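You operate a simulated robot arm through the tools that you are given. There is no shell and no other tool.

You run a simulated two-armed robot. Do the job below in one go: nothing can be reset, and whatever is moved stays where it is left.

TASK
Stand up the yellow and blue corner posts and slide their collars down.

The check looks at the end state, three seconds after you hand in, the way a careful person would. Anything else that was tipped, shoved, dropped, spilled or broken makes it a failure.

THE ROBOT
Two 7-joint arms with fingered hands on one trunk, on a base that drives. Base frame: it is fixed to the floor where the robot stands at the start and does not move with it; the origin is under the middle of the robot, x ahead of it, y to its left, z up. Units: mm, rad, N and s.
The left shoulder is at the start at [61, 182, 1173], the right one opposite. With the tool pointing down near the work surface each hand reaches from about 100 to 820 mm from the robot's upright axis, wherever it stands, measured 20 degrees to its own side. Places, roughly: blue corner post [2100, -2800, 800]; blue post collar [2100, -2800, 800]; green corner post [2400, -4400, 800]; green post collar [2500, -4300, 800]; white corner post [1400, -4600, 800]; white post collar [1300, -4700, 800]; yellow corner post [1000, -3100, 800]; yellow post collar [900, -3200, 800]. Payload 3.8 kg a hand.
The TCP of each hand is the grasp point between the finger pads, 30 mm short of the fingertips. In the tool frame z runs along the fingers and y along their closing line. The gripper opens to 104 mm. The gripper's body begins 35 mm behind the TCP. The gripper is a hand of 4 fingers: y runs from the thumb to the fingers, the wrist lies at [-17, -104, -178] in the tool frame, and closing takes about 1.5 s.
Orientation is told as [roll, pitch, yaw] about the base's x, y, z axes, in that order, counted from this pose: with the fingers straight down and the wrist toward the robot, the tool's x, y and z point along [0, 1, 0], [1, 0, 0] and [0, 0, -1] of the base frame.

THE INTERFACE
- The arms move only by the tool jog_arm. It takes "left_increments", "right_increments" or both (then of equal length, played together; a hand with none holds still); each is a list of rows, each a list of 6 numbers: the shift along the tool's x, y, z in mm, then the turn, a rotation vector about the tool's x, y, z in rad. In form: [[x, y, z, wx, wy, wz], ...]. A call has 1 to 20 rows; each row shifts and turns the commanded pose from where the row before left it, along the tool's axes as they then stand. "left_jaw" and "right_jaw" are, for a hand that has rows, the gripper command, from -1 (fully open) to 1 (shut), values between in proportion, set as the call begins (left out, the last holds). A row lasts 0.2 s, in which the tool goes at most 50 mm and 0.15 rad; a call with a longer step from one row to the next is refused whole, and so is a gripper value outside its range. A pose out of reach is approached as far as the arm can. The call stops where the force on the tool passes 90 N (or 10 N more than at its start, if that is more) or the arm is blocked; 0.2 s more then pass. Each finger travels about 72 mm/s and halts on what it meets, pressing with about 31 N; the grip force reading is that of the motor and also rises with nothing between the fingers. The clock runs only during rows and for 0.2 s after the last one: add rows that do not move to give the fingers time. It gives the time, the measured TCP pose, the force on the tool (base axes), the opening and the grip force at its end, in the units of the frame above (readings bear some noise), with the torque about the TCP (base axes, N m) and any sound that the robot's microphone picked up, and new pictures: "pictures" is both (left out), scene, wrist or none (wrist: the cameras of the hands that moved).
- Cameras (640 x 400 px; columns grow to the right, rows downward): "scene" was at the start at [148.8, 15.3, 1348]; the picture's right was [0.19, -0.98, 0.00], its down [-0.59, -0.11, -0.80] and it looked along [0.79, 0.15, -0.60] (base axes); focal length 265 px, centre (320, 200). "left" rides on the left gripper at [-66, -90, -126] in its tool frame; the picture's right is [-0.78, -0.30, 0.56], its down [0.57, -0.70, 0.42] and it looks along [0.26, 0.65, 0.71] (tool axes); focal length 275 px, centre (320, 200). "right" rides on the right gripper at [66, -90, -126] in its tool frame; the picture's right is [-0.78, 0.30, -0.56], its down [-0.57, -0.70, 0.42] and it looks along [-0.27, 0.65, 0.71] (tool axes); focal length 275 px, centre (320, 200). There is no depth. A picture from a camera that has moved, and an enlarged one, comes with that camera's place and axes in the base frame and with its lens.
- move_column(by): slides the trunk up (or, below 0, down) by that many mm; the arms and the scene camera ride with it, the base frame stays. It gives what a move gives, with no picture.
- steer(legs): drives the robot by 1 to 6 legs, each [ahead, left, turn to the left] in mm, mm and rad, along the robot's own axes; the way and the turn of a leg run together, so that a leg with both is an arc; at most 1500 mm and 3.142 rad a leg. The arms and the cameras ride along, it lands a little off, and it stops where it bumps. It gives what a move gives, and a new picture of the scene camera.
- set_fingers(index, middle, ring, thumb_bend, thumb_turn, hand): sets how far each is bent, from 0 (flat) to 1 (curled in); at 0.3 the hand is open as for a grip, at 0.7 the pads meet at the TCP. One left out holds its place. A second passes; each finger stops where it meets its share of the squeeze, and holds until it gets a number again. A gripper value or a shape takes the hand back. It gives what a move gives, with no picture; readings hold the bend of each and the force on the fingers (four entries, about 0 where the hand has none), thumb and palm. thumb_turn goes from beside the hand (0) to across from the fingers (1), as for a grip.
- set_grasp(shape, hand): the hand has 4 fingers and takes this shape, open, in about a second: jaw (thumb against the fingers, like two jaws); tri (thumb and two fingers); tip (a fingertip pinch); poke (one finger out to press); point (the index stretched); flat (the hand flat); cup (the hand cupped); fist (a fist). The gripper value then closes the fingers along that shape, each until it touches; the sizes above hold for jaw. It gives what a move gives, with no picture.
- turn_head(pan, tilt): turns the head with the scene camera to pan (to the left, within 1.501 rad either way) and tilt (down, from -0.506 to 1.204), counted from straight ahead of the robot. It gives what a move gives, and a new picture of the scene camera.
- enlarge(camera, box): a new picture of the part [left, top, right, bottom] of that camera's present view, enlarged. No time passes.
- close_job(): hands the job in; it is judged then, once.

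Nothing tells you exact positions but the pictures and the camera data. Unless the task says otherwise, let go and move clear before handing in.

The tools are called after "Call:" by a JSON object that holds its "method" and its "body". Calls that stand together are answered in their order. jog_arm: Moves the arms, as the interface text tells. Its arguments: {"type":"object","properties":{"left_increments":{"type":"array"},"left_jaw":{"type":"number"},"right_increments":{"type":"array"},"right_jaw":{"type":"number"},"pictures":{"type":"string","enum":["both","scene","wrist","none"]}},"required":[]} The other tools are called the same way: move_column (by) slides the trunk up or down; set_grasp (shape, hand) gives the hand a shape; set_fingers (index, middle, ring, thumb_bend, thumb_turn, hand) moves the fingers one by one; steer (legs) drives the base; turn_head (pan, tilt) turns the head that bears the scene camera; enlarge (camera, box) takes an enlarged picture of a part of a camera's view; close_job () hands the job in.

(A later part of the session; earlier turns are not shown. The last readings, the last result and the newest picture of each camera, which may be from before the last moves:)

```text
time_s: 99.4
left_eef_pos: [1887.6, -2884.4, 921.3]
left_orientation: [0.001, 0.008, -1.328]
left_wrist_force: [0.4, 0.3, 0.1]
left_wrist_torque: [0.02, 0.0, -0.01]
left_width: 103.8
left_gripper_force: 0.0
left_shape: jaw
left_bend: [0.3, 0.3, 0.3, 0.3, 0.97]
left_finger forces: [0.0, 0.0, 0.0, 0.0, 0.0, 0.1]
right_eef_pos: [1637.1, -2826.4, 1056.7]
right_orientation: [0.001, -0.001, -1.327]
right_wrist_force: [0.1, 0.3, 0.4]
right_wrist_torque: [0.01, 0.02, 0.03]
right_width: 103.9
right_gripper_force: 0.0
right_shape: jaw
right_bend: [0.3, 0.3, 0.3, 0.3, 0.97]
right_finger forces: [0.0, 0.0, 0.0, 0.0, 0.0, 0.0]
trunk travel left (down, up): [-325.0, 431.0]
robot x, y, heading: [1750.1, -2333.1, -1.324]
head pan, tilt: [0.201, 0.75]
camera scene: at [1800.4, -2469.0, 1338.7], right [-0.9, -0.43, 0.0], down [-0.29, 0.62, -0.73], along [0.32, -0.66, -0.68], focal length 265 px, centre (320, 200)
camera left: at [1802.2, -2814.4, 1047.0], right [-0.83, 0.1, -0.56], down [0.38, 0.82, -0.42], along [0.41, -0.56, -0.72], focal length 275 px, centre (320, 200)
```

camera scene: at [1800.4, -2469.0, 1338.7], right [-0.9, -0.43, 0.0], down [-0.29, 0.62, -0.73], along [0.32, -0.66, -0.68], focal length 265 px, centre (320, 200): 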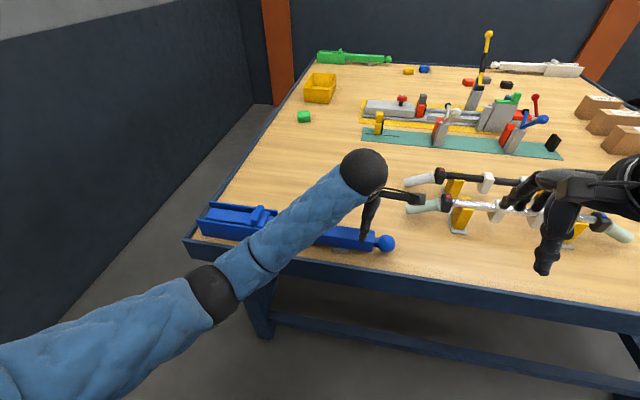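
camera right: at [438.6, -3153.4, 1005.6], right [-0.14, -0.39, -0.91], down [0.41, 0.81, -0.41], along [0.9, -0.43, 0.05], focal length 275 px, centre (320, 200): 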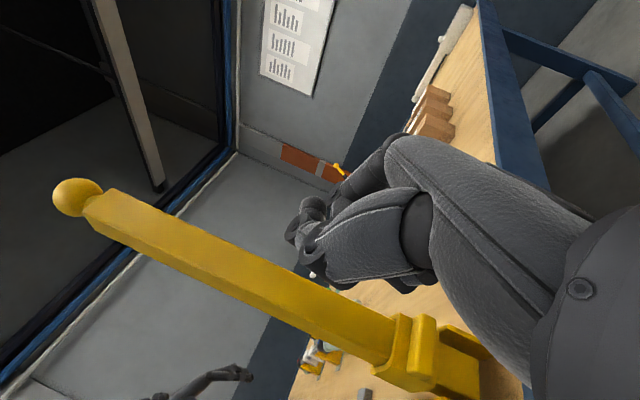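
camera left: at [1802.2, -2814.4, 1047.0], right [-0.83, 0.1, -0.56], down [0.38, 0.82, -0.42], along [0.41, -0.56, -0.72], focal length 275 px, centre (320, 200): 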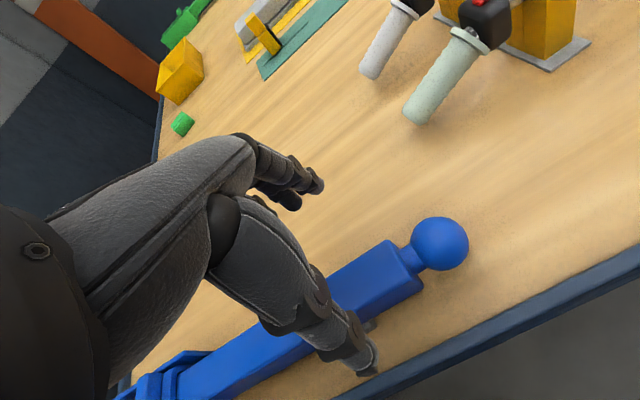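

The left hand is centred over the blue post with the ball 60 mm to its right, like the yellow setup. Lowering to just above grip height.

Call:
{"method": "jog_arm", "body": {"left_increments": [[0, 1, 30, 0, 0, 0], [0, 1, 30, 0, 0, 0], [0, 0, 23, 0, 0, 0], [0, 0, 0, 0, 0, 0]], "pictures": "both"}}

```text
time_s: 100.4
left_eef_pos: [1888.6, -2885.3, 836.9]
left_orientation: [0.0, 0.009, -1.325]
left_wrist_force: [-0.2, -0.3, 0.1]
left_wrist_torque: [-0.01, 0.01, 0.0]
left_width: 103.8
left_gripper_force: 0.0
left_shape: jaw
left_bend: [0.3, 0.3, 0.3, 0.3, 0.97]
left_finger forces: [0.0, 0.1, 0.0, 0.1, 0.0, 0.1]
right_eef_pos: [1636.2, -2826.1, 1058.3]
right_orientation: [0.0, -0.002, -1.328]
right_wrist_force: [0.1, 0.8, 0.9]
right_wrist_torque: [0.0, 0.03, 0.02]
right_width: 103.3
right_gripper_force: 0.1
right_shape: jaw
right_bend: [0.3, 0.3, 0.3, 0.3, 0.97]
right_finger forces: [0.1, 0.0, 0.1, 0.1, 0.0, 0.0]
trunk travel left (down, up): [-325.0, 431.0]
robot x, y, heading: [1748.5, -2333.4, -1.322]
head pan, tilt: [0.201, 0.75]
camera scene: at [1800.6, -2469.0, 1338.7], right [-0.9, -0.43, 0.0], down [-0.29, 0.62, -0.73], along [0.32, -0.66, -0.68], focal length 265 px, centre (320, 200)
camera left: at [1803.4, -2815.0, 963.7], right [-0.83, 0.1, -0.55], down [0.38, 0.82, -0.42], along [0.41, -0.56, -0.72], focal length 275 px, centre (320, 200)
```

scene: 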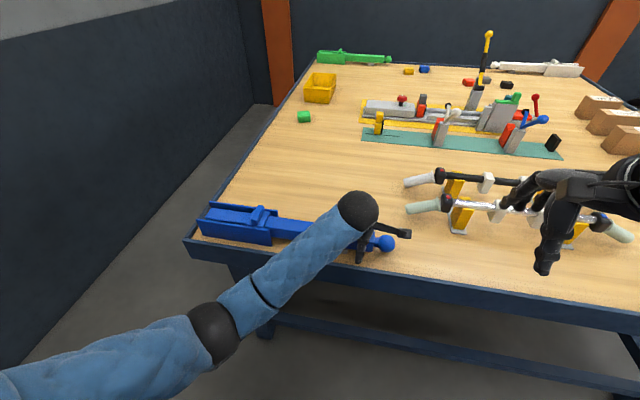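
left: 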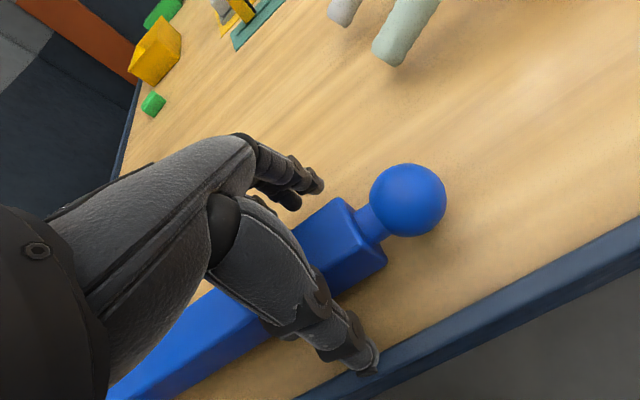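

The ball is at (1826, -2900, 820); the hand straddles the post, centred within 1 mm. Lowering 8 mm and gripping.

Call:
{"method": "jog_arm", "body": {"left_increments": [[0, -1, 8, 0, 0, 0], [0, 0, 0, 0, 0, 0]], "pictures": "none"}}

Call:
{"method": "jog_arm", "body": {"left_increments": [[0, 0, 0, 0, 0, 0], [0, 0, 0, 0, 0, 0], [0, 0, 0, 0, 0, 0], [0, 0, 0, 0, 0, 0], [0, 0, 0, 0, 0, 0], [0, 0, 0, 0, 0, 0], [0, 0, 0, 0, 0, 0], [0, 0, 0, 0, 0, 0]], "left_jaw": 1, "pictures": "wrist"}}

```text
time_s: 101.0
left_eef_pos: [1887.9, -2884.2, 830.7]
left_orientation: [-0.001, 0.008, -1.326]
left_wrist_force: [0.1, 0.5, -0.8]
left_wrist_torque: [0.0, -0.03, -0.01]
left_width: 104.0
left_gripper_force: 0.1
left_shape: jaw
left_bend: [0.3, 0.3, 0.3, 0.3, 0.97]
left_finger forces: [0.0, 0.0, 0.1, 0.0, 0.1, 0.0]
right_eef_pos: [1638.3, -2824.7, 1058.0]
right_orientation: [0.0, 0.0, -1.328]
right_wrist_force: [0.6, -0.5, 0.6]
right_wrist_torque: [0.02, 0.0, 0.03]
right_width: 103.7
right_gripper_force: 0.0
right_shape: jaw
right_bend: [0.3, 0.3, 0.3, 0.3, 0.97]
right_finger forces: [0.0, 0.0, 0.0, 0.1, 0.0, 0.0]
trunk travel left (down, up): [-325.0, 431.0]
robot x, y, heading: [1748.3, -2332.7, -1.324]
head pan, tilt: [0.201, 0.75]
```

```text
time_s: 102.8
left_eef_pos: [1889.0, -2885.6, 829.8]
left_orientation: [0.0, 0.009, -1.326]
left_wrist_force: [-0.4, 1.4, -1.9]
left_wrist_torque: [-0.03, -0.01, -0.06]
left_width: 34.8
left_gripper_force: 31.1
left_shape: jaw
left_bend: [0.74, 0.52, 0.49, 0.73, 1.0]
left_finger forces: [15.5, 8.3, 3.8, 0.0, 28.0, 0.0]
right_eef_pos: [1637.1, -2825.3, 1058.0]
right_orientation: [0.0, -0.003, -1.329]
right_wrist_force: [-0.2, 0.5, -0.7]
right_wrist_torque: [-0.01, -0.01, 0.05]
right_width: 103.6
right_gripper_force: 0.1
right_shape: jaw
right_bend: [0.3, 0.3, 0.3, 0.3, 0.97]
right_finger forces: [0.1, 0.0, 0.0, 0.0, 0.1, 0.0]
trunk travel left (down, up): [-325.0, 431.0]
robot x, y, heading: [1755.3, -2333.1, -1.323]
head pan, tilt: [0.201, 0.75]
camera left: at [1803.0, -2814.7, 955.5], right [-0.83, 0.1, -0.55], down [0.38, 0.82, -0.42], along [0.41, -0.56, -0.72], focal length 275 px, centre (320, 200)
```

left: 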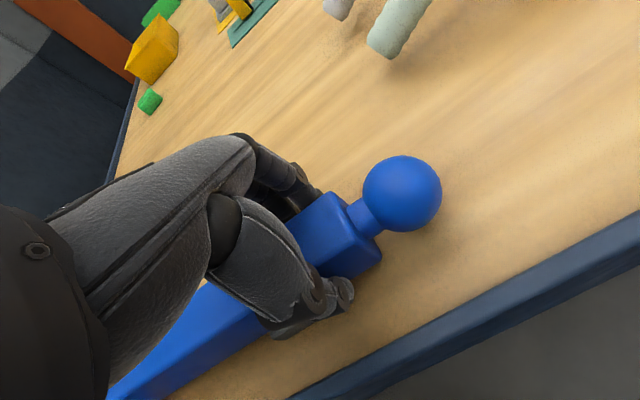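

Grip is firm (31 N). Swinging the blue post up along its mirrored arc, first 0.3 rad.

Call:
{"method": "jog_arm", "body": {"left_increments": [[1.1, 0, -19, 0, -0.05, 0], [1.1, 0, -19, 0, -0.05, 0], [1.1, 0, -19, 0, -0.05, 0], [1.1, 0, -19, 0, -0.05, 0], [1.1, 0, -19, 0, -0.05, 0], [1.1, 0, -19, 0, -0.05, 0]], "pictures": "scene"}}

```text
time_s: 104.2
left_eef_pos: [1908.4, -2880.7, 941.6]
left_orientation: [-0.3, 0.008, -1.326]
left_wrist_force: [-7.7, 4.8, -3.7]
left_wrist_torque: [0.01, 0.09, -0.16]
left_width: 33.8
left_gripper_force: 31.1
left_shape: jaw
left_bend: [0.74, 0.52, 0.5, 0.73, 1.0]
left_finger forces: [14.6, 7.9, 4.0, 0.0, 33.1, 0.0]
right_eef_pos: [1635.8, -2824.7, 1058.0]
right_orientation: [0.003, -0.002, -1.329]
right_wrist_force: [0.2, 0.2, 0.8]
right_wrist_torque: [-0.05, -0.01, 0.01]
right_width: 103.6
right_gripper_force: 0.0
right_shape: jaw
right_bend: [0.3, 0.3, 0.3, 0.3, 0.97]
right_finger forces: [0.0, 0.0, 0.0, 0.0, 0.0, 0.0]
trunk travel left (down, up): [-325.0, 431.0]
robot x, y, heading: [1752.0, -2329.9, -1.324]
head pan, tilt: [0.201, 0.75]
camera scene: at [1799.7, -2468.6, 1338.8], right [-0.9, -0.43, 0.0], down [-0.29, 0.61, -0.73], along [0.32, -0.66, -0.68], focal length 265 px, centre (320, 200)
```

scene: 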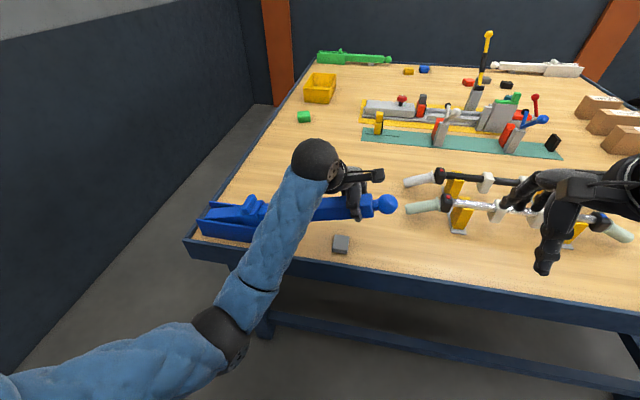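

Low forces; continuing the arc to ~0.93 rad.

Call:
{"method": "jog_arm", "body": {"left_increments": [[1.0, -0.15, -26.6, 0, -0.07, 0], [1.0, -0.15, -26.6, 0, -0.07, 0], [1.0, -0.15, -26.6, 0, -0.07, 0], [1.0, -0.15, -26.6, 0, -0.07, 0], [1.0, -0.15, -26.6, 0, -0.07, 0], [1.0, -0.15, -26.6, 0, -0.07, 0], [1.0, -0.15, -26.6, 0, -0.07, 0], [1.0, -0.15, -26.6, 0, -0.07, 0], [1.0, -0.15, -26.6, 0, -0.07, 0]], "pictures": "scene"}}

```text
time_s: 106.2
left_eef_pos: [2044.5, -2848.6, 1133.7]
left_orientation: [-0.929, 0.01, -1.326]
left_wrist_force: [1.2, 16.5, -11.1]
left_wrist_torque: [0.38, -0.11, -0.31]
left_width: 33.6
left_gripper_force: 30.7
left_shape: jaw
left_bend: [0.74, 0.54, 0.53, 0.72, 1.0]
left_finger forces: [12.1, 5.1, 3.3, 0.0, 36.5, 0.0]
right_eef_pos: [1638.9, -2822.8, 1058.5]
right_orientation: [-0.001, -0.003, -1.328]
right_wrist_force: [0.4, 0.5, 0.0]
right_wrist_torque: [-0.01, -0.03, 0.01]
right_width: 103.9
right_gripper_force: 0.0
right_shape: jaw
right_bend: [0.3, 0.3, 0.3, 0.3, 0.97]
right_finger forces: [0.1, 0.1, 0.0, 0.0, 0.0, 0.0]
trunk travel left (down, up): [-325.0, 431.0]
robot x, y, heading: [1752.9, -2332.2, -1.323]
head pan, tilt: [0.201, 0.75]
camera scene: at [1801.4, -2467.1, 1338.8], right [-0.9, -0.43, 0.0], down [-0.3, 0.61, -0.73], along [0.32, -0.66, -0.68], focal length 265 px, centre (320, 200)
```

scene: 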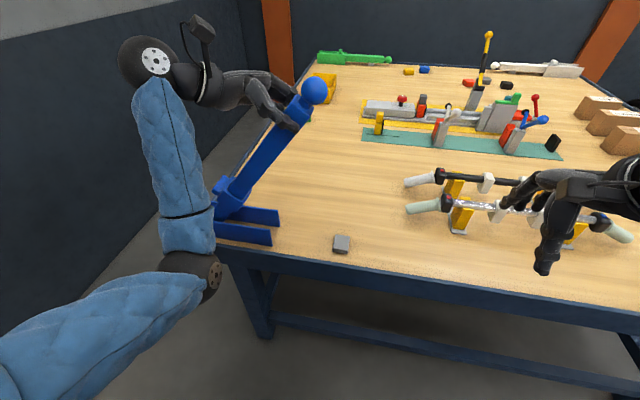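

Forces are moderate; I'm pushing slightly far in depth and outward, so I'll correct those while continuing to nearly upright.

Call:
{"method": "jog_arm", "body": {"left_increments": [[1.6, -1.0, -26.6, 0, -0.07, 0], [1.6, -1.0, -26.6, 0, -0.07, 0], [1.4, -1.0, -26.6, 0, -0.07, 0], [1.2, -0.6, -26.6, 0, -0.07, 0], [1.0, -0.3, -26.6, 0, -0.07, 0], [1.0, -0.3, -26.6, 0, -0.07, 0], [1.0, -0.3, -26.6, 0, -0.07, 0], [1.0, -0.3, -26.6, 0, -0.07, 0], [0, 0, 0, 0, 0, 0]], "pictures": "scene"}}

```text
time_s: 108.2
left_eef_pos: [2233.1, -2796.3, 1206.0]
left_orientation: [-1.49, 0.008, -1.324]
left_wrist_force: [0.0, 0.3, -4.9]
left_wrist_torque: [0.0, -0.2, -0.01]
left_width: 33.6
left_gripper_force: 31.4
left_shape: jaw
left_bend: [0.74, 0.53, 0.51, 0.72, 1.0]
left_finger forces: [16.1, 8.3, 4.8, 0.1, 29.2, 0.1]
right_eef_pos: [1636.3, -2825.8, 1057.5]
right_orientation: [0.001, -0.002, -1.328]
right_wrist_force: [-0.2, 0.8, -0.7]
right_wrist_torque: [-0.01, 0.03, 0.03]
right_width: 103.5
right_gripper_force: 0.0
right_shape: jaw
right_bend: [0.3, 0.3, 0.3, 0.3, 0.97]
right_finger forces: [0.0, 0.0, 0.1, 0.0, 0.0, 0.0]
trunk travel left (down, up): [-325.0, 431.0]
robot x, y, heading: [1750.3, -2326.8, -1.324]
head pan, tilt: [0.201, 0.75]
camera scene: at [1801.0, -2469.4, 1338.6], right [-0.9, -0.43, 0.0], down [-0.3, 0.62, -0.73], along [0.32, -0.66, -0.68], focal length 265 px, centre (320, 200)
```

scene: 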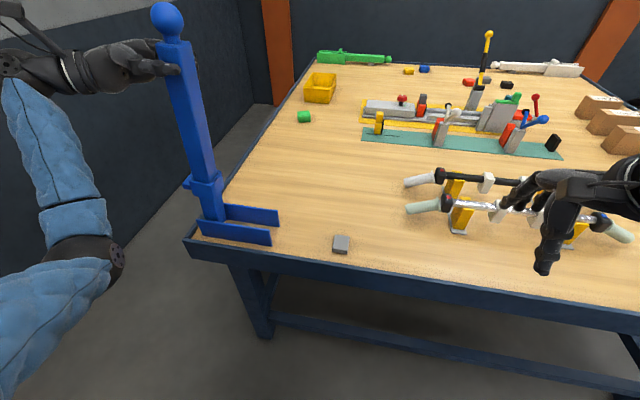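

Nearly upright with tiny forces. Finishing the swing to vertical and then gently to the stop.

Call:
{"method": "jog_arm", "body": {"left_increments": [[1.0, 0, -15, 0, -0.04, 0], [1.0, 0, -15, 0, -0.04, 0], [0.2, 0, -5.7, 0, -0.015, 0], [0.2, 0, -5.7, 0, -0.015, 0], [0, 0, 0, 0, 0, 0]], "pictures": "none"}}

Call:
{"method": "jog_arm", "body": {"left_increments": [[0.1, 0, -4, 0, -0.01, 0], [0, 0, 0, 0, 0, 0]], "pictures": "scene"}}

```text
time_s: 109.4
left_eef_pos: [2272.8, -2785.3, 1206.2]
left_orientation: [-1.599, 0.006, -1.323]
left_wrist_force: [-1.9, 0.9, 4.6]
left_wrist_torque: [-0.16, -0.01, -0.06]
left_width: 33.7
left_gripper_force: 31.0
left_shape: jaw
left_bend: [0.74, 0.53, 0.51, 0.72, 1.0]
left_finger forces: [15.1, 7.8, 4.6, 0.1, 29.6, 0.0]
right_eef_pos: [1636.8, -2825.4, 1058.1]
right_orientation: [0.002, -0.003, -1.329]
right_wrist_force: [-0.2, 0.0, -0.1]
right_wrist_torque: [0.01, 0.0, 0.0]
right_width: 103.4
right_gripper_force: 0.1
right_shape: jaw
right_bend: [0.3, 0.3, 0.3, 0.3, 0.97]
right_finger forces: [0.0, 0.0, 0.1, 0.0, 0.0, 0.0]
trunk travel left (down, up): [-325.0, 431.0]
robot x, y, heading: [1749.9, -2329.3, -1.325]
head pan, tilt: [0.201, 0.75]
```

```text
time_s: 110.0
left_eef_pos: [2274.8, -2784.8, 1204.6]
left_orientation: [-1.608, 0.006, -1.326]
left_wrist_force: [-4.1, 3.4, 6.4]
left_wrist_torque: [-0.21, 0.02, -0.12]
left_width: 33.6
left_gripper_force: 31.2
left_shape: jaw
left_bend: [0.74, 0.53, 0.51, 0.72, 1.0]
left_finger forces: [14.2, 7.2, 4.2, 0.0, 30.3, 0.0]
right_eef_pos: [1635.6, -2823.5, 1058.0]
right_orientation: [0.001, -0.003, -1.329]
right_wrist_force: [-0.6, -0.2, -0.9]
right_wrist_torque: [0.01, -0.02, -0.01]
right_width: 103.7
right_gripper_force: 0.0
right_shape: jaw
right_bend: [0.3, 0.3, 0.3, 0.3, 0.97]
right_finger forces: [0.0, 0.1, 0.0, 0.1, 0.0, 0.1]
trunk travel left (down, up): [-325.0, 431.0]
robot x, y, heading: [1750.0, -2335.1, -1.324]
head pan, tilt: [0.201, 0.75]
camera scene: at [1799.5, -2467.8, 1338.9], right [-0.9, -0.43, 0.0], down [-0.29, 0.61, -0.73], along [0.32, -0.66, -0.68], focal length 265 px, centre (320, 200)
```

scene: 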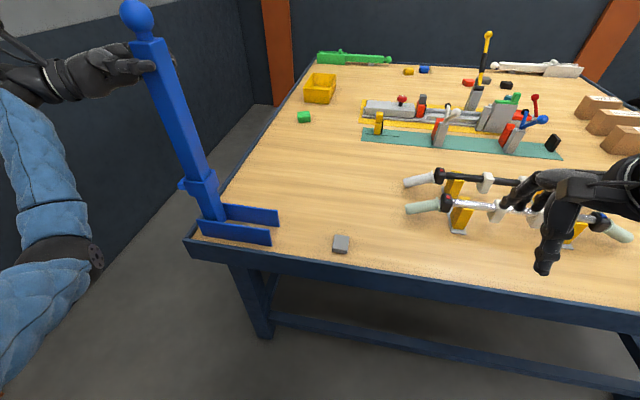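

Starting to touch the stop. Two more small nudges to seat it.

Call:
{"method": "jog_arm", "body": {"left_increments": [[0.1, 0, -4, 0, -0.01, 0], [0.1, 0, -2, 0, -0.005, 0], [0, 0, 0, 0, 0, 0]], "pictures": "none"}}

Call:
{"method": "turn_head", "body": {"pan": 0.6, "tilt": 0.45}}

```text
time_s: 110.8
left_eef_pos: [2278.0, -2784.8, 1205.3]
left_orientation: [-1.619, 0.006, -1.329]
left_wrist_force: [-24.6, -1.8, 5.0]
left_wrist_torque: [-0.2, -0.01, -0.02]
left_width: 32.4
left_gripper_force: 31.2
left_shape: jaw
left_bend: [0.74, 0.53, 0.51, 0.72, 1.0]
left_finger forces: [13.2, 6.9, 4.5, 0.1, 28.6, 0.0]
right_eef_pos: [1633.0, -2824.8, 1057.1]
right_orientation: [0.006, -0.004, -1.328]
right_wrist_force: [0.1, -0.4, -0.1]
right_wrist_torque: [-0.02, 0.0, 0.01]
right_width: 103.2
right_gripper_force: 0.0
right_shape: jaw
right_bend: [0.3, 0.3, 0.3, 0.3, 0.97]
right_finger forces: [0.0, 0.1, 0.0, 0.0, 0.0, 0.0]
trunk travel left (down, up): [-325.0, 431.0]
robot x, y, heading: [1749.1, -2331.0, -1.323]
head pan, tilt: [0.201, 0.75]
```

```text
time_s: 111.7
left_eef_pos: [2277.1, -2784.2, 1206.5]
left_orientation: [-1.617, 0.009, -1.328]
left_wrist_force: [-28.3, -2.5, 3.9]
left_wrist_torque: [-0.21, -0.02, -0.02]
left_width: 32.8
left_gripper_force: 31.2
left_shape: jaw
left_bend: [0.74, 0.53, 0.51, 0.72, 1.0]
left_finger forces: [12.6, 6.5, 4.2, 0.0, 28.3, 0.1]
right_eef_pos: [1632.9, -2825.7, 1057.1]
right_orientation: [0.005, -0.003, -1.329]
right_wrist_force: [0.3, -0.2, -0.4]
right_wrist_torque: [-0.01, 0.02, 0.0]
right_width: 103.8
right_gripper_force: 0.1
right_shape: jaw
right_bend: [0.3, 0.3, 0.3, 0.3, 0.97]
right_finger forces: [0.1, 0.0, 0.1, 0.0, 0.1, 0.0]
trunk travel left (down, up): [-325.0, 431.0]
robot x, y, heading: [1746.3, -2326.2, -1.325]
head pan, tilt: [0.6, 0.45]
camera scene: at [1828.1, -2455.4, 1365.4], right [-0.66, -0.75, 0.0], down [-0.32, 0.29, -0.9], along [0.68, -0.6, -0.43], focal length 265 px, centre (320, 200)
```

scene: 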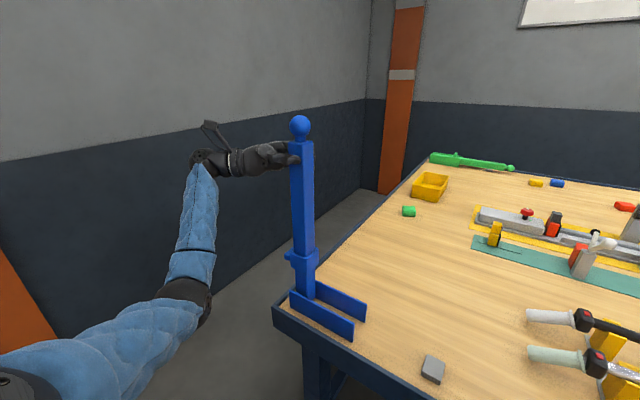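

The blue post is against its stop and looks vertical. Releasing in two stages as before.

Call:
{"method": "jog_arm", "body": {"left_increments": [[0, 0, 0, 0, 0, 0], [0, 0, 0, 0, 0, 0], [0, 0, 0, 0, 0, 0]], "left_jaw": -0.1, "pictures": "scene"}}

Call:
{"method": "jog_arm", "body": {"left_increments": [[0, 0, 0, 0, 0, 0], [0, 0, 0, 0, 0, 0], [0, 0, 0, 0, 0, 0], [0, 0, 0, 0, 0, 0], [0, 0, 0, 0, 0, 0]], "left_jaw": -1, "pictures": "both"}}

```text
time_s: 112.5
left_eef_pos: [2285.4, -2785.9, 1204.0]
left_orientation: [-1.624, 0.009, -1.321]
left_wrist_force: [0.2, -0.1, 0.7]
left_wrist_torque: [0.01, 0.0, 0.0]
left_width: 56.6
left_gripper_force: 0.0
left_shape: jaw
left_bend: [0.73, 0.43, 0.39, 0.66, 0.99]
left_finger forces: [0.0, 0.1, 0.0, 0.1, 0.0, 0.0]
right_eef_pos: [1638.1, -2824.4, 1058.7]
right_orientation: [0.001, -0.002, -1.326]
right_wrist_force: [0.4, -0.1, 0.2]
right_wrist_torque: [0.01, 0.02, 0.01]
right_width: 103.8
right_gripper_force: 0.1
right_shape: jaw
right_bend: [0.3, 0.3, 0.3, 0.3, 0.97]
right_finger forces: [0.0, 0.1, 0.0, 0.0, 0.0, 0.0]
trunk travel left (down, up): [-325.0, 431.0]
robot x, y, heading: [1750.8, -2328.9, -1.323]
head pan, tilt: [0.6, 0.45]
camera scene: at [1834.6, -2454.9, 1365.1], right [-0.66, -0.75, 0.0], down [-0.33, 0.29, -0.9], along [0.67, -0.6, -0.44], focal length 265 px, centre (320, 200)
```

scene: 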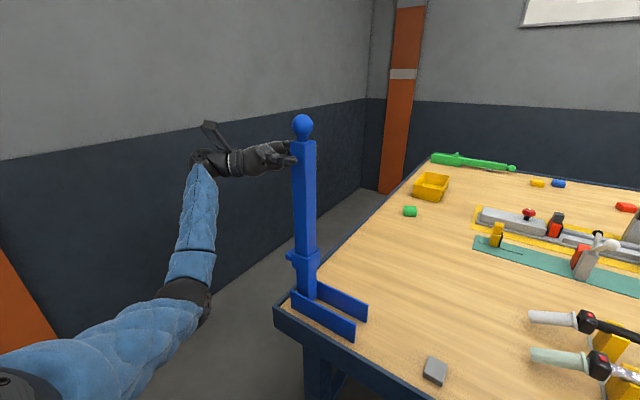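

```text
time_s: 113.7
left_eef_pos: [2282.2, -2784.7, 1204.4]
left_orientation: [-1.625, 0.008, -1.327]
left_wrist_force: [0.0, 0.8, -0.6]
left_wrist_torque: [0.0, 0.01, -0.02]
left_width: 103.7
left_gripper_force: 0.0
left_shape: jaw
left_bend: [0.3, 0.3, 0.3, 0.3, 0.97]
left_finger forces: [0.0, 0.1, 0.0, 0.0, 0.0, 0.1]
right_eef_pos: [1638.2, -2824.0, 1057.8]
right_orientation: [-0.001, 0.0, -1.329]
right_wrist_force: [0.3, 0.0, -0.6]
right_wrist_torque: [0.0, 0.0, 0.01]
right_width: 103.7
right_gripper_force: 0.0
right_shape: jaw
right_bend: [0.3, 0.3, 0.3, 0.3, 0.97]
right_finger forces: [0.0, 0.0, 0.0, 0.1, 0.0, 0.0]
trunk travel left (down, up): [-325.0, 431.0]
robot x, y, heading: [1749.3, -2332.6, -1.322]
head pan, tilt: [0.6, 0.45]
camera scene: at [1833.7, -2455.1, 1365.1], right [-0.66, -0.75, 0.0], down [-0.33, 0.29, -0.9], along [0.67, -0.6, -0.44], focal length 265 px, centre (320, 200)
camera left: at [2386.5, -2666.5, 1263.8], right [-0.57, 0.16, 0.81], down [-0.61, 0.57, -0.54], along [-0.55, -0.8, -0.23], focal length 275 px, centre (320, 200)
```

scene: 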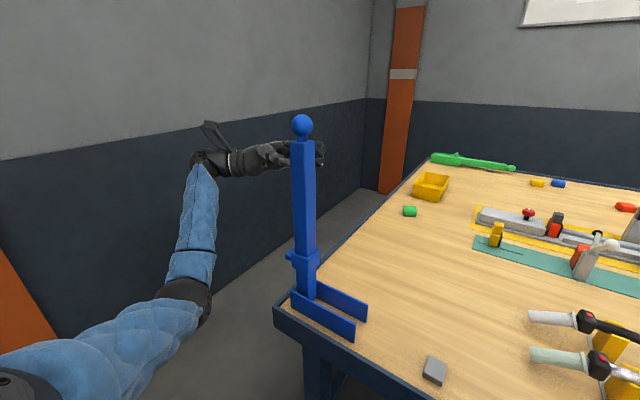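
left: 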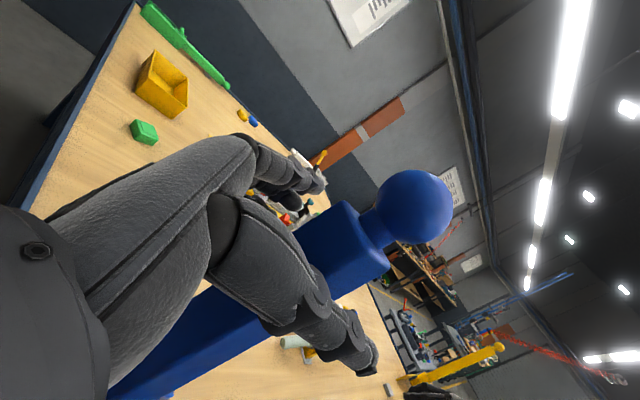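

The blue post stands on its own. Withdrawing the left hand straight outward.

Call:
{"method": "jog_arm", "body": {"left_increments": [[0, 0, -20, 0, 0, 0], [0, 0, -30, 0, 0, 0], [0, 0, -40, 0, 0, 0], [0, 0, -40, 0, 0, 0], [0, 0, 0, 0, 0.05, 0], [0, 0, 0, 0, 0, 0]], "pictures": "scene"}}

Call:
{"method": "set_grasp", "body": {"shape": "fist", "hand": "left"}}

```text
time_s: 115.1
left_eef_pos: [2409.2, -2752.2, 1195.5]
left_orientation: [-1.572, 0.011, -1.327]
left_wrist_force: [-0.1, -0.1, -0.2]
left_wrist_torque: [0.01, -0.01, 0.0]
left_width: 104.0
left_gripper_force: 0.1
left_shape: jaw
left_bend: [0.3, 0.3, 0.3, 0.3, 0.97]
left_finger forces: [0.1, 0.0, 0.0, 0.0, 0.1, 0.0]
right_eef_pos: [1637.8, -2825.9, 1057.6]
right_orientation: [-0.001, 0.0, -1.328]
right_wrist_force: [-0.3, -1.1, 0.0]
right_wrist_torque: [-0.04, 0.05, -0.01]
right_width: 103.8
right_gripper_force: 0.0
right_shape: jaw
right_bend: [0.3, 0.3, 0.3, 0.3, 0.97]
right_finger forces: [0.1, 0.0, 0.0, 0.0, 0.1, 0.1]
trunk travel left (down, up): [-325.0, 431.0]
robot x, y, heading: [1751.1, -2334.8, -1.32]
head pan, tilt: [0.6, 0.45]
camera scene: at [1833.8, -2455.0, 1365.1], right [-0.66, -0.75, 0.0], down [-0.33, 0.29, -0.9], along [0.67, -0.6, -0.44], focal length 265 px, centre (320, 200)
```

scene: 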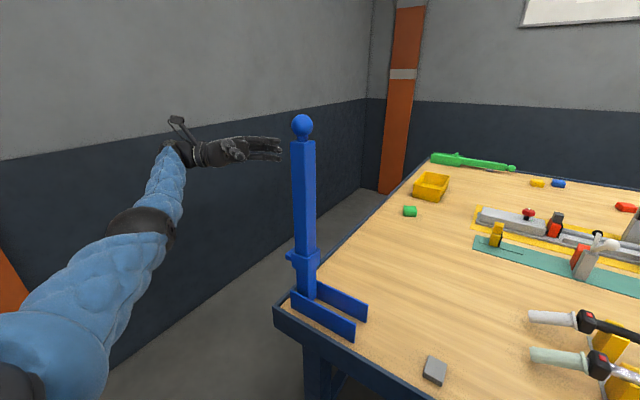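

```text
time_s: 116.0
left_eef_pos: [2408.7, -2753.3, 1196.0]
left_orientation: [-1.574, 0.007, -1.326]
left_wrist_force: [0.0, 0.4, 0.3]
left_wrist_torque: [-0.04, -0.02, 0.01]
left_width: 0.1
left_gripper_force: 0.0
left_shape: fist
left_bend: [1.0, 1.0, 1.0, 0.84, 0.84]
left_finger forces: [0.0, 0.0, 0.1, 0.0, 0.0, 0.0]
right_eef_pos: [1638.1, -2826.3, 1057.3]
right_orientation: [0.0, -0.002, -1.326]
right_wrist_force: [-0.3, 1.9, -0.9]
right_wrist_torque: [-0.04, 0.01, -0.01]
right_width: 103.6
right_gripper_force: 0.1
right_shape: jaw
right_bend: [0.3, 0.3, 0.3, 0.3, 0.97]
right_finger forces: [0.1, 0.0, 0.0, 0.0, 0.0, 0.0]
trunk travel left (down, up): [-325.0, 431.0]
robot x, y, heading: [1747.6, -2330.0, -1.326]
head pan, tilt: [0.6, 0.45]
```

I'll shift the base ~180 mm left so the left fist can press the blue collar tab, then check the view.

Call:
{"method": "steer", "body": {"legs": [[0, 180, 0]]}}

Call:
{"method": "turn_head", "body": {"pan": 0.45, "tilt": 0.6}}

Call:
{"method": "enlarge", "body": {"camera": "scene", "box": [270, 170, 430, 290]}}

```text
time_s: 117.5
left_eef_pos: [2588.5, -2706.9, 1195.7]
left_orientation: [-1.574, 0.007, -1.324]
left_wrist_force: [0.2, 0.7, -0.3]
left_wrist_torque: [0.0, 0.02, 0.01]
left_width: 0.1
left_gripper_force: 0.0
left_shape: fist
left_bend: [1.0, 1.0, 1.0, 0.84, 0.84]
left_finger forces: [0.1, 0.0, 0.0, 0.1, 0.1, 0.0]
right_eef_pos: [1816.7, -2781.1, 1059.5]
right_orientation: [0.001, -0.001, -1.327]
right_wrist_force: [0.0, 0.2, 0.4]
right_wrist_torque: [-0.02, 0.0, -0.02]
right_width: 103.7
right_gripper_force: 0.1
right_shape: jaw
right_bend: [0.3, 0.3, 0.3, 0.3, 0.97]
right_finger forces: [0.0, 0.0, 0.0, 0.1, 0.0, 0.1]
trunk travel left (down, up): [-325.0, 431.0]
robot x, y, heading: [1926.9, -2282.8, -1.321]
head pan, tilt: [0.6, 0.45]
camera scene: at [2012.7, -2409.8, 1365.0], right [-0.66, -0.75, 0.0], down [-0.33, 0.29, -0.9], along [0.68, -0.59, -0.44], focal length 265 px, centre (320, 200)
```

scene: 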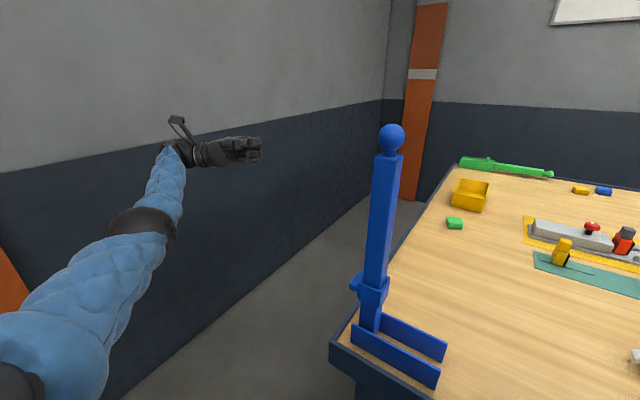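

```text
time_s: 118.2
left_eef_pos: [2586.3, -2707.5, 1195.8]
left_orientation: [-1.576, 0.01, -1.324]
left_wrist_force: [0.2, 0.1, -0.3]
left_wrist_torque: [0.01, 0.0, 0.01]
left_width: 0.0
left_gripper_force: 0.1
left_shape: fist
left_bend: [1.0, 1.0, 1.0, 0.84, 0.84]
left_finger forces: [0.1, 0.1, 0.1, 0.0, 0.0, 0.0]
right_eef_pos: [1815.9, -2780.7, 1056.6]
right_orientation: [0.001, -0.002, -1.326]
right_wrist_force: [-0.2, 0.4, -0.7]
right_wrist_torque: [0.0, 0.0, 0.02]
right_width: 103.9
right_gripper_force: 0.0
right_shape: jaw
right_bend: [0.3, 0.3, 0.3, 0.3, 0.97]
right_finger forces: [0.0, 0.0, 0.0, 0.0, 0.0, 0.0]
trunk travel left (down, up): [-325.0, 431.0]
robot x, y, heading: [1927.9, -2283.9, -1.322]
head pan, tilt: [0.45, 0.6]
camera scene: at [1998.9, -2417.1, 1351.6], right [-0.77, -0.64, 0.0], down [-0.36, 0.43, -0.83], along [0.53, -0.63, -0.56], focal length 265 px, centre (320, 200)
```

scene: 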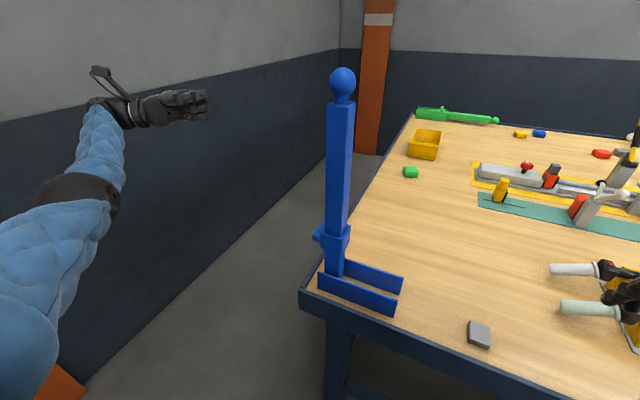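

```text
3.33 times, centred on (350, 230) of scene
camera zoom: at [1998.9, -2417.1, 1351.6], right [-0.77, -0.64, 0.0], down [-0.36, 0.43, -0.83], along [0.53, -0.63, -0.56], focal length 883 px, centre (220, 100)
```

zoom: 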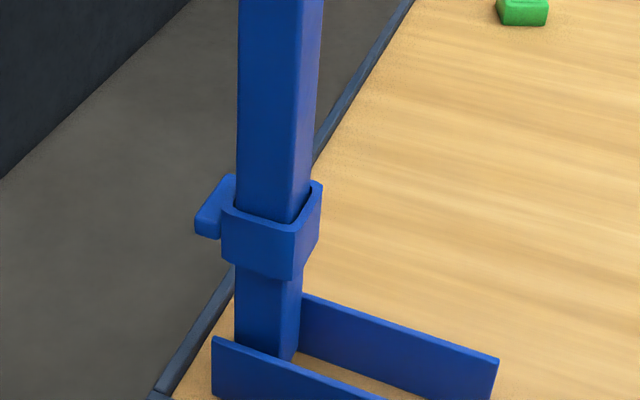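

The blue collar's tab faces outward (left), top at z≈951, near e≈1522–1540. I'll bring the left fist in mirrored to the yellow approach, staying above and outside of the tab.

Call:
{"method": "jog_arm", "body": {"left_increments": [[0, -3, 40, 0, 0, 0], [0, -3, 40, 0, 0, 0], [0, -3, 40, 0, 0, 0], [0, -3, 40, 0, 0, 0], [0, -3, 40, 0, 0, 0], [37.5, 0, 0, 0, 0, 0], [37.5, 0, 0, 0, 0, 0], [37.5, 0, 0, 0, 0, 0], [37.5, 0, 0, 0, 0, 0], [0, 0, 0, 0, -0.116, 0], [0, 0, 0, 0, -0.116, 0], [0, 0, 0, 0, -0.116, 0], [0, 0, 0, 0, 0, 0]], "pictures": "both"}}

Call:
{"method": "enlarge", "body": {"camera": "scene", "box": [210, 170, 370, 290]}}

```text
time_s: 121.0
left_eef_pos: [2389.0, -2740.7, 1047.8]
left_orientation: [-1.923, 0.009, -1.322]
left_wrist_force: [-0.3, 0.5, 0.3]
left_wrist_torque: [0.0, -0.01, 0.02]
left_width: 0.0
left_gripper_force: 0.2
left_shape: fist
left_bend: [1.0, 1.0, 1.0, 0.84, 0.84]
left_finger forces: [0.0, 0.0, 0.1, 0.1, 0.0, 0.0]
right_eef_pos: [1815.1, -2782.2, 1057.4]
right_orientation: [0.001, -0.001, -1.325]
right_wrist_force: [-0.1, 1.3, -0.1]
right_wrist_torque: [0.0, 0.01, 0.01]
right_width: 103.8
right_gripper_force: 0.1
right_shape: jaw
right_bend: [0.3, 0.3, 0.3, 0.3, 0.97]
right_finger forces: [0.0, 0.0, 0.0, 0.1, 0.0, 0.1]
trunk travel left (down, up): [-325.0, 431.0]
robot x, y, heading: [1930.0, -2285.0, -1.322]
head pan, tilt: [0.45, 0.6]
camera scene: at [1999.1, -2417.0, 1351.6], right [-0.77, -0.64, 0.0], down [-0.36, 0.43, -0.82], along [0.53, -0.63, -0.57], focal length 265 px, centre (320, 200)
camera left: at [2503.1, -2619.3, 1065.7], right [-0.32, 0.22, 0.92], down [-0.75, 0.54, -0.38], along [-0.58, -0.81, -0.01], focal length 275 px, centre (320, 200)
```

scene: 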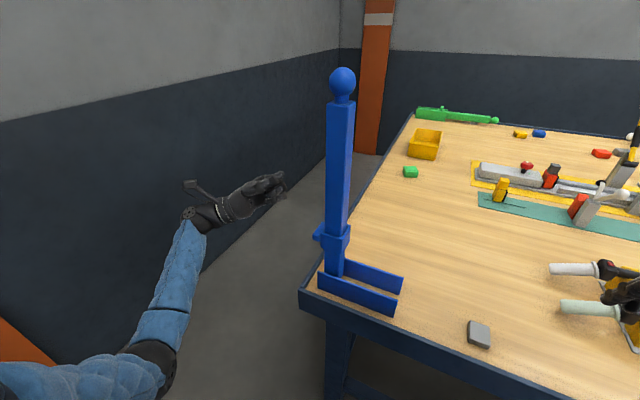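
left: 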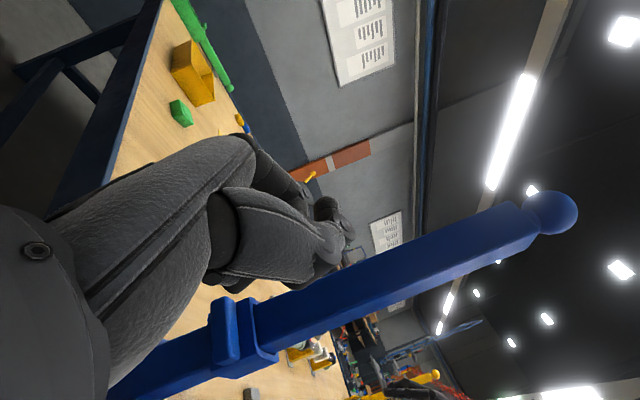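

```text
3.33 times, centred on (290, 230) of scene
camera zoom: at [1999.1, -2417.0, 1351.6], right [-0.77, -0.64, 0.0], down [-0.36, 0.43, -0.82], along [0.53, -0.63, -0.57], focal length 883 px, centre (420, 100)
```

zoom: 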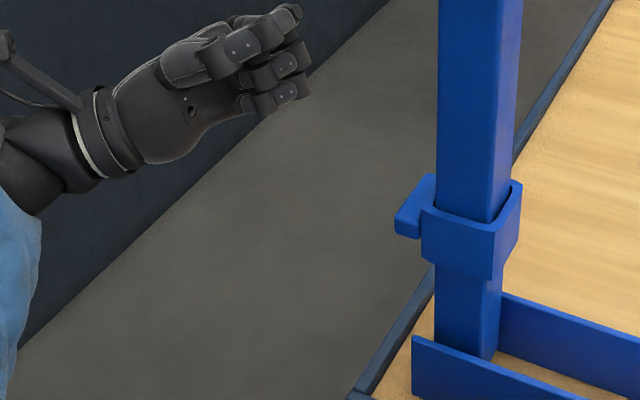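

The fist is aligned. Moving it over the tab (fist bottom still ~20 mm above it).

Call:
{"method": "jog_arm", "body": {"left_increments": [[23.4, 0.5, 24.1, 0, 0, 0], [23.4, 0.5, 24.1, 0, 0, 0], [23.4, 0.5, 24.1, 0, 0, 0], [0, 0, 0, 0, 0, 0]], "pictures": "both"}}

Call:
{"method": "enlarge", "body": {"camera": "scene", "box": [250, 170, 410, 290]}}

Call:
{"method": "enlarge", "body": {"camera": "left", "box": [140, 130, 460, 400]}}

```text
time_s: 122.0
left_eef_pos: [2299.9, -2760.9, 1004.2]
left_orientation: [-1.922, 0.008, -1.323]
left_wrist_force: [0.9, 0.4, -0.5]
left_wrist_torque: [0.02, 0.02, 0.02]
left_width: 0.0
left_gripper_force: 0.0
left_shape: fist
left_bend: [1.0, 1.0, 1.0, 0.84, 0.84]
left_finger forces: [0.0, 0.0, 0.0, 0.0, 0.0, 0.0]
right_eef_pos: [1814.6, -2781.8, 1057.1]
right_orientation: [0.0, -0.002, -1.327]
right_wrist_force: [-0.2, -0.1, 0.0]
right_wrist_torque: [-0.03, -0.01, -0.02]
right_width: 103.8
right_gripper_force: 0.0
right_shape: jaw
right_bend: [0.3, 0.3, 0.3, 0.3, 0.97]
right_finger forces: [0.1, 0.0, 0.0, 0.0, 0.0, 0.0]
trunk travel left (down, up): [-325.0, 431.0]
robot x, y, heading: [1926.0, -2289.7, -1.324]
head pan, tilt: [0.45, 0.6]
camera scene: at [1999.3, -2417.0, 1351.6], right [-0.77, -0.64, 0.0], down [-0.36, 0.43, -0.82], along [0.53, -0.63, -0.57], focal length 265 px, centre (320, 200)
camera left: at [2414.4, -2641.3, 1024.8], right [-0.32, 0.22, 0.92], down [-0.75, 0.54, -0.39], along [-0.58, -0.81, -0.01], focal length 275 px, centre (320, 200)
```

scene: 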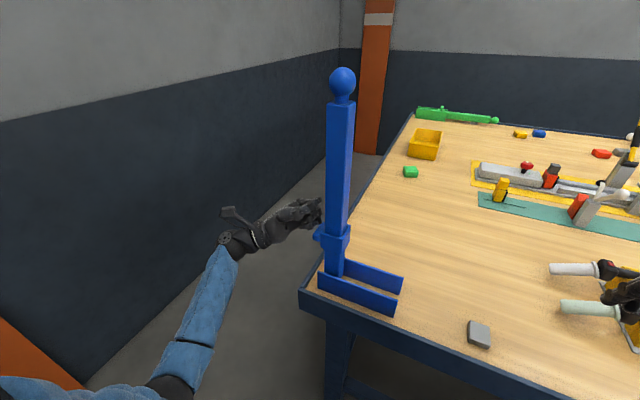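
left: 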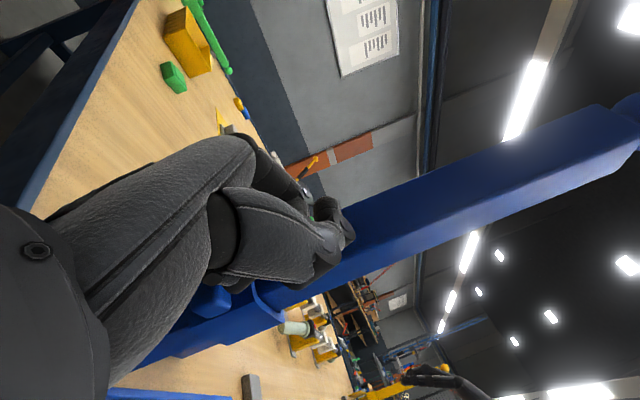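

```text
3.33 times, centred on (330, 230) of scene
camera zoom: at [1999.3, -2417.0, 1351.6], right [-0.77, -0.64, 0.0], down [-0.36, 0.43, -0.82], along [0.53, -0.63, -0.57], focal length 883 px, centre (287, 100)
```

zoom: 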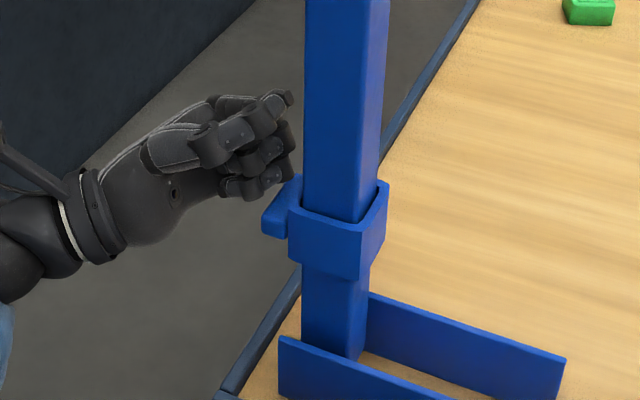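

```text
1.48 times, centred on (300, 265) of left
camera zoom: at [2414.4, -2641.3, 1024.8], right [-0.32, 0.22, 0.92], down [-0.75, 0.54, -0.39], along [-0.58, -0.81, -0.01], focal length 408 px, centre (350, 104)
```

zoom: 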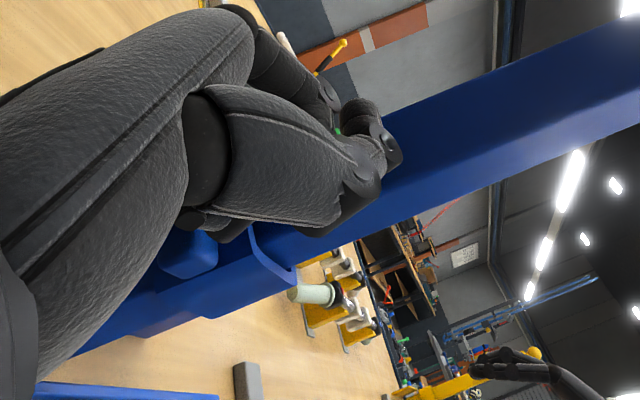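

Alignment mirrors the yellow case. Lowering onto the tab in small steps.

Call:
{"method": "jog_arm", "body": {"left_increments": [[4.7, 0, -1.7, 0, 0, 0], [4.7, 0, -1.7, 0, 0, 0], [4.7, 0, -1.7, 0, 0, 0], [4.7, 0, -1.7, 0, 0, 0], [4.7, 0, -1.7, 0, 0, 0], [4.7, 0, -1.7, 0, 0, 0]], "pictures": "scene"}}

Call:
{"method": "enlarge", "body": {"camera": "scene", "box": [250, 170, 410, 290]}}

```text
time_s: 123.4
left_eef_pos: [2299.3, -2763.5, 974.9]
left_orientation: [-1.922, 0.008, -1.324]
left_wrist_force: [-0.3, 0.7, 1.1]
left_wrist_torque: [-0.01, -0.04, -0.01]
left_width: 0.0
left_gripper_force: 0.0
left_shape: fist
left_bend: [1.0, 1.0, 1.0, 0.84, 0.84]
left_finger forces: [0.0, 0.0, 0.9, 0.0, 0.1, 0.1]
right_eef_pos: [1817.0, -2780.4, 1057.9]
right_orientation: [0.001, -0.001, -1.326]
right_wrist_force: [-0.4, -0.2, 0.2]
right_wrist_torque: [0.03, 0.02, 0.0]
right_width: 103.7
right_gripper_force: 0.0
right_shape: jaw
right_bend: [0.3, 0.3, 0.3, 0.3, 0.97]
right_finger forces: [0.0, 0.0, 0.0, 0.1, 0.0, 0.0]
trunk travel left (down, up): [-325.0, 431.0]
robot x, y, heading: [1922.5, -2288.0, -1.323]
head pan, tilt: [0.45, 0.6]
camera scene: at [1999.0, -2417.0, 1351.6], right [-0.77, -0.64, 0.0], down [-0.36, 0.43, -0.83], along [0.53, -0.63, -0.57], focal length 265 px, centre (320, 200)
```

scene: 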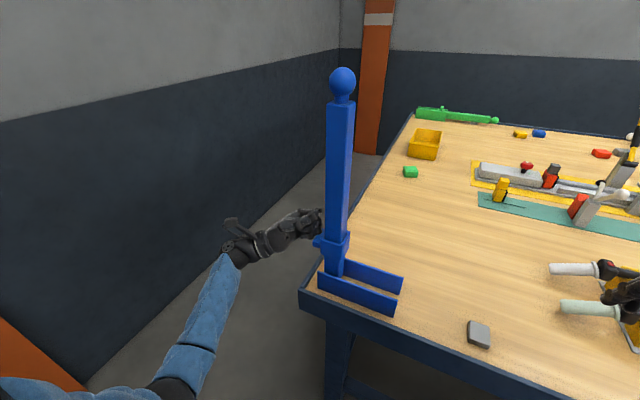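

```text
3.33 times, centred on (330, 230) of scene
camera zoom: at [1999.0, -2417.0, 1351.6], right [-0.77, -0.64, 0.0], down [-0.36, 0.43, -0.83], along [0.53, -0.63, -0.57], focal length 883 px, centre (287, 100)
```

zoom: 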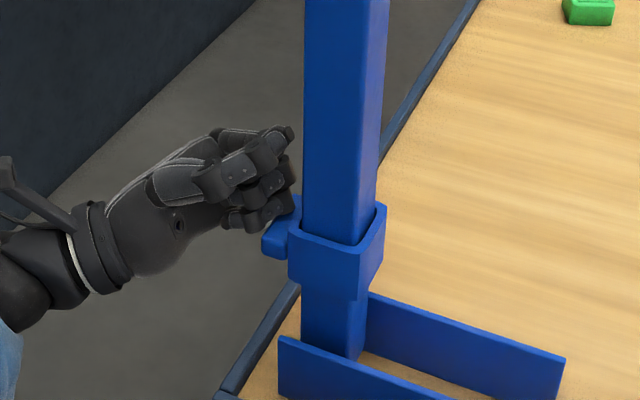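

The collar is moving (ring knuckle 0.9 N). Pushing on down ~42 mm, to just before where the yellow one stopped.

Call:
{"method": "jog_arm", "body": {"left_increments": [[5.6, 0, -2.1, 0, 0, 0], [5.6, 0, -2.1, 0, 0, 0], [5.6, 0, -2.1, 0, 0, 0], [5.6, 0, -2.1, 0, 0, 0], [5.6, 0, -2.1, 0, 0, 0], [5.6, 0, -2.1, 0, 0, 0], [5.6, 0, -2.1, 0, 0, 0], [0, 0, 0, 0, 0, 0]], "pictures": "scene"}}

Call:
{"method": "enlarge", "body": {"camera": "scene", "box": [250, 190, 410, 310]}}

```text
time_s: 125.2
left_eef_pos: [2299.4, -2763.3, 934.5]
left_orientation: [-1.921, 0.007, -1.325]
left_wrist_force: [-0.3, -1.5, 0.9]
left_wrist_torque: [-0.02, -0.02, -0.02]
left_width: 0.0
left_gripper_force: 0.0
left_shape: fist
left_bend: [1.0, 1.0, 1.0, 0.84, 0.84]
left_finger forces: [0.0, 0.0, 0.7, 0.0, 0.0, 0.0]
right_eef_pos: [1814.6, -2779.8, 1058.7]
right_orientation: [0.001, -0.001, -1.327]
right_wrist_force: [0.6, 0.3, 0.1]
right_wrist_torque: [0.04, -0.01, -0.02]
right_width: 103.7
right_gripper_force: 0.0
right_shape: jaw
right_bend: [0.3, 0.3, 0.3, 0.3, 0.97]
right_finger forces: [0.0, 0.1, 0.0, 0.0, 0.0, 0.0]
trunk travel left (down, up): [-325.0, 431.0]
robot x, y, heading: [1925.9, -2287.2, -1.321]
head pan, tilt: [0.45, 0.6]
camera scene: at [1999.0, -2417.1, 1351.6], right [-0.77, -0.64, 0.0], down [-0.36, 0.43, -0.82], along [0.53, -0.63, -0.57], focal length 265 px, centre (320, 200)
```

scene: 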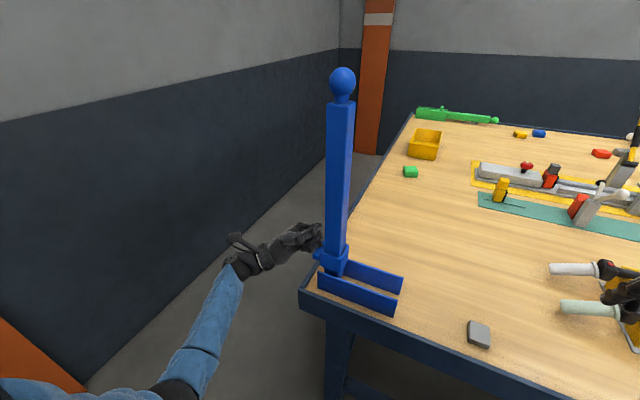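

```text
3.33 times, centred on (330, 250) of scene
camera zoom: at [1999.0, -2417.1, 1351.6], right [-0.77, -0.64, 0.0], down [-0.36, 0.43, -0.82], along [0.53, -0.63, -0.57], focal length 883 px, centre (287, 33)
```

zoom: 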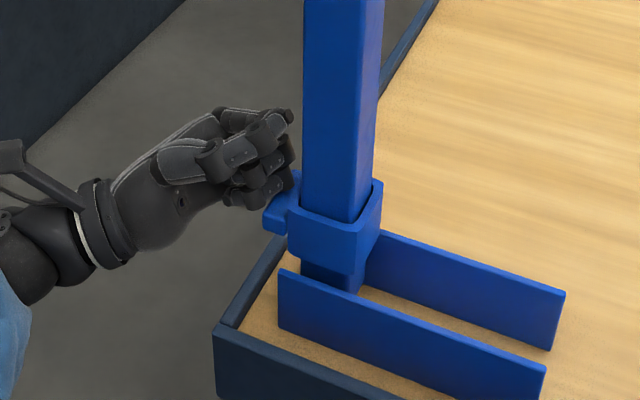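

Sliding easily; now small steps to find the hard stop while watching the force.

Call:
{"method": "jog_arm", "body": {"left_increments": [[3.7, 0, -1.4, 0, 0, 0], [2.8, 0, -1.0, 0, 0, 0], [0, 0, 0, 0, 0, 0]], "pictures": "none"}}

Call:
{"method": "jog_arm", "body": {"left_increments": [[2.8, 0, -1.0, 0, 0, 0], [0, 0, 0, 0, 0, 0]], "pictures": "none"}}

Call:
{"method": "jog_arm", "body": {"left_increments": [[2.8, 0, -1.0, 0, 0, 0], [0, 0, 0, 0, 0, 0]], "pictures": "none"}}

```text
time_s: 126.0
left_eef_pos: [2299.8, -2763.9, 927.0]
left_orientation: [-1.923, 0.007, -1.324]
left_wrist_force: [2.0, -0.8, 2.1]
left_wrist_torque: [0.0, -0.04, 0.0]
left_width: 0.1
left_gripper_force: 0.0
left_shape: fist
left_bend: [1.0, 1.0, 1.0, 0.84, 0.84]
left_finger forces: [0.0, 0.2, 2.1, 0.1, 0.1, 0.0]
right_eef_pos: [1815.3, -2781.1, 1057.9]
right_orientation: [0.0, -0.003, -1.326]
right_wrist_force: [-0.2, -0.2, 0.1]
right_wrist_torque: [-0.01, 0.0, -0.03]
right_width: 103.7
right_gripper_force: 0.0
right_shape: jaw
right_bend: [0.3, 0.3, 0.3, 0.3, 0.97]
right_finger forces: [0.0, 0.0, 0.0, 0.1, 0.1, 0.0]
trunk travel left (down, up): [-325.0, 431.0]
robot x, y, heading: [1925.7, -2289.6, -1.327]
head pan, tilt: [0.45, 0.6]
```

```text
time_s: 126.6
left_eef_pos: [2300.0, -2761.0, 925.6]
left_orientation: [-1.924, 0.005, -1.324]
left_wrist_force: [1.7, -0.4, 9.1]
left_wrist_torque: [-0.21, -0.17, 0.0]
left_width: 0.0
left_gripper_force: 0.0
left_shape: fist
left_bend: [1.0, 1.0, 1.0, 0.84, 0.84]
left_finger forces: [0.0, 0.1, 9.0, 0.1, 0.1, 0.0]
right_eef_pos: [1814.6, -2780.9, 1058.9]
right_orientation: [0.0, -0.001, -1.327]
right_wrist_force: [0.1, -0.2, -0.2]
right_wrist_torque: [0.02, 0.0, 0.02]
right_width: 103.8
right_gripper_force: 0.1
right_shape: jaw
right_bend: [0.3, 0.3, 0.3, 0.3, 0.97]
right_finger forces: [0.1, 0.1, 0.1, 0.0, 0.0, 0.1]
trunk travel left (down, up): [-325.0, 431.0]
robot x, y, heading: [1926.0, -2287.0, -1.319]
head pan, tilt: [0.45, 0.6]
```

```text
time_s: 127.2
left_eef_pos: [2300.2, -2762.1, 924.6]
left_orientation: [-1.923, 0.002, -1.325]
left_wrist_force: [4.0, 0.4, 22.3]
left_wrist_torque: [-0.37, -0.4, 0.05]
left_width: 0.0
left_gripper_force: 0.1
left_shape: fist
left_bend: [1.0, 1.0, 1.0, 0.84, 0.84]
left_finger forces: [0.1, 0.1, 22.1, 0.0, 0.1, 0.0]
right_eef_pos: [1814.6, -2780.1, 1058.1]
right_orientation: [0.001, -0.004, -1.326]
right_wrist_force: [0.5, -0.8, 0.4]
right_wrist_torque: [0.0, 0.01, -0.01]
right_width: 103.3
right_gripper_force: 0.1
right_shape: jaw
right_bend: [0.3, 0.3, 0.3, 0.3, 0.97]
right_finger forces: [0.0, 0.0, 0.1, 0.0, 0.0, 0.1]
trunk travel left (down, up): [-325.0, 431.0]
robot x, y, heading: [1927.5, -2286.5, -1.323]
head pan, tilt: [0.45, 0.6]
```

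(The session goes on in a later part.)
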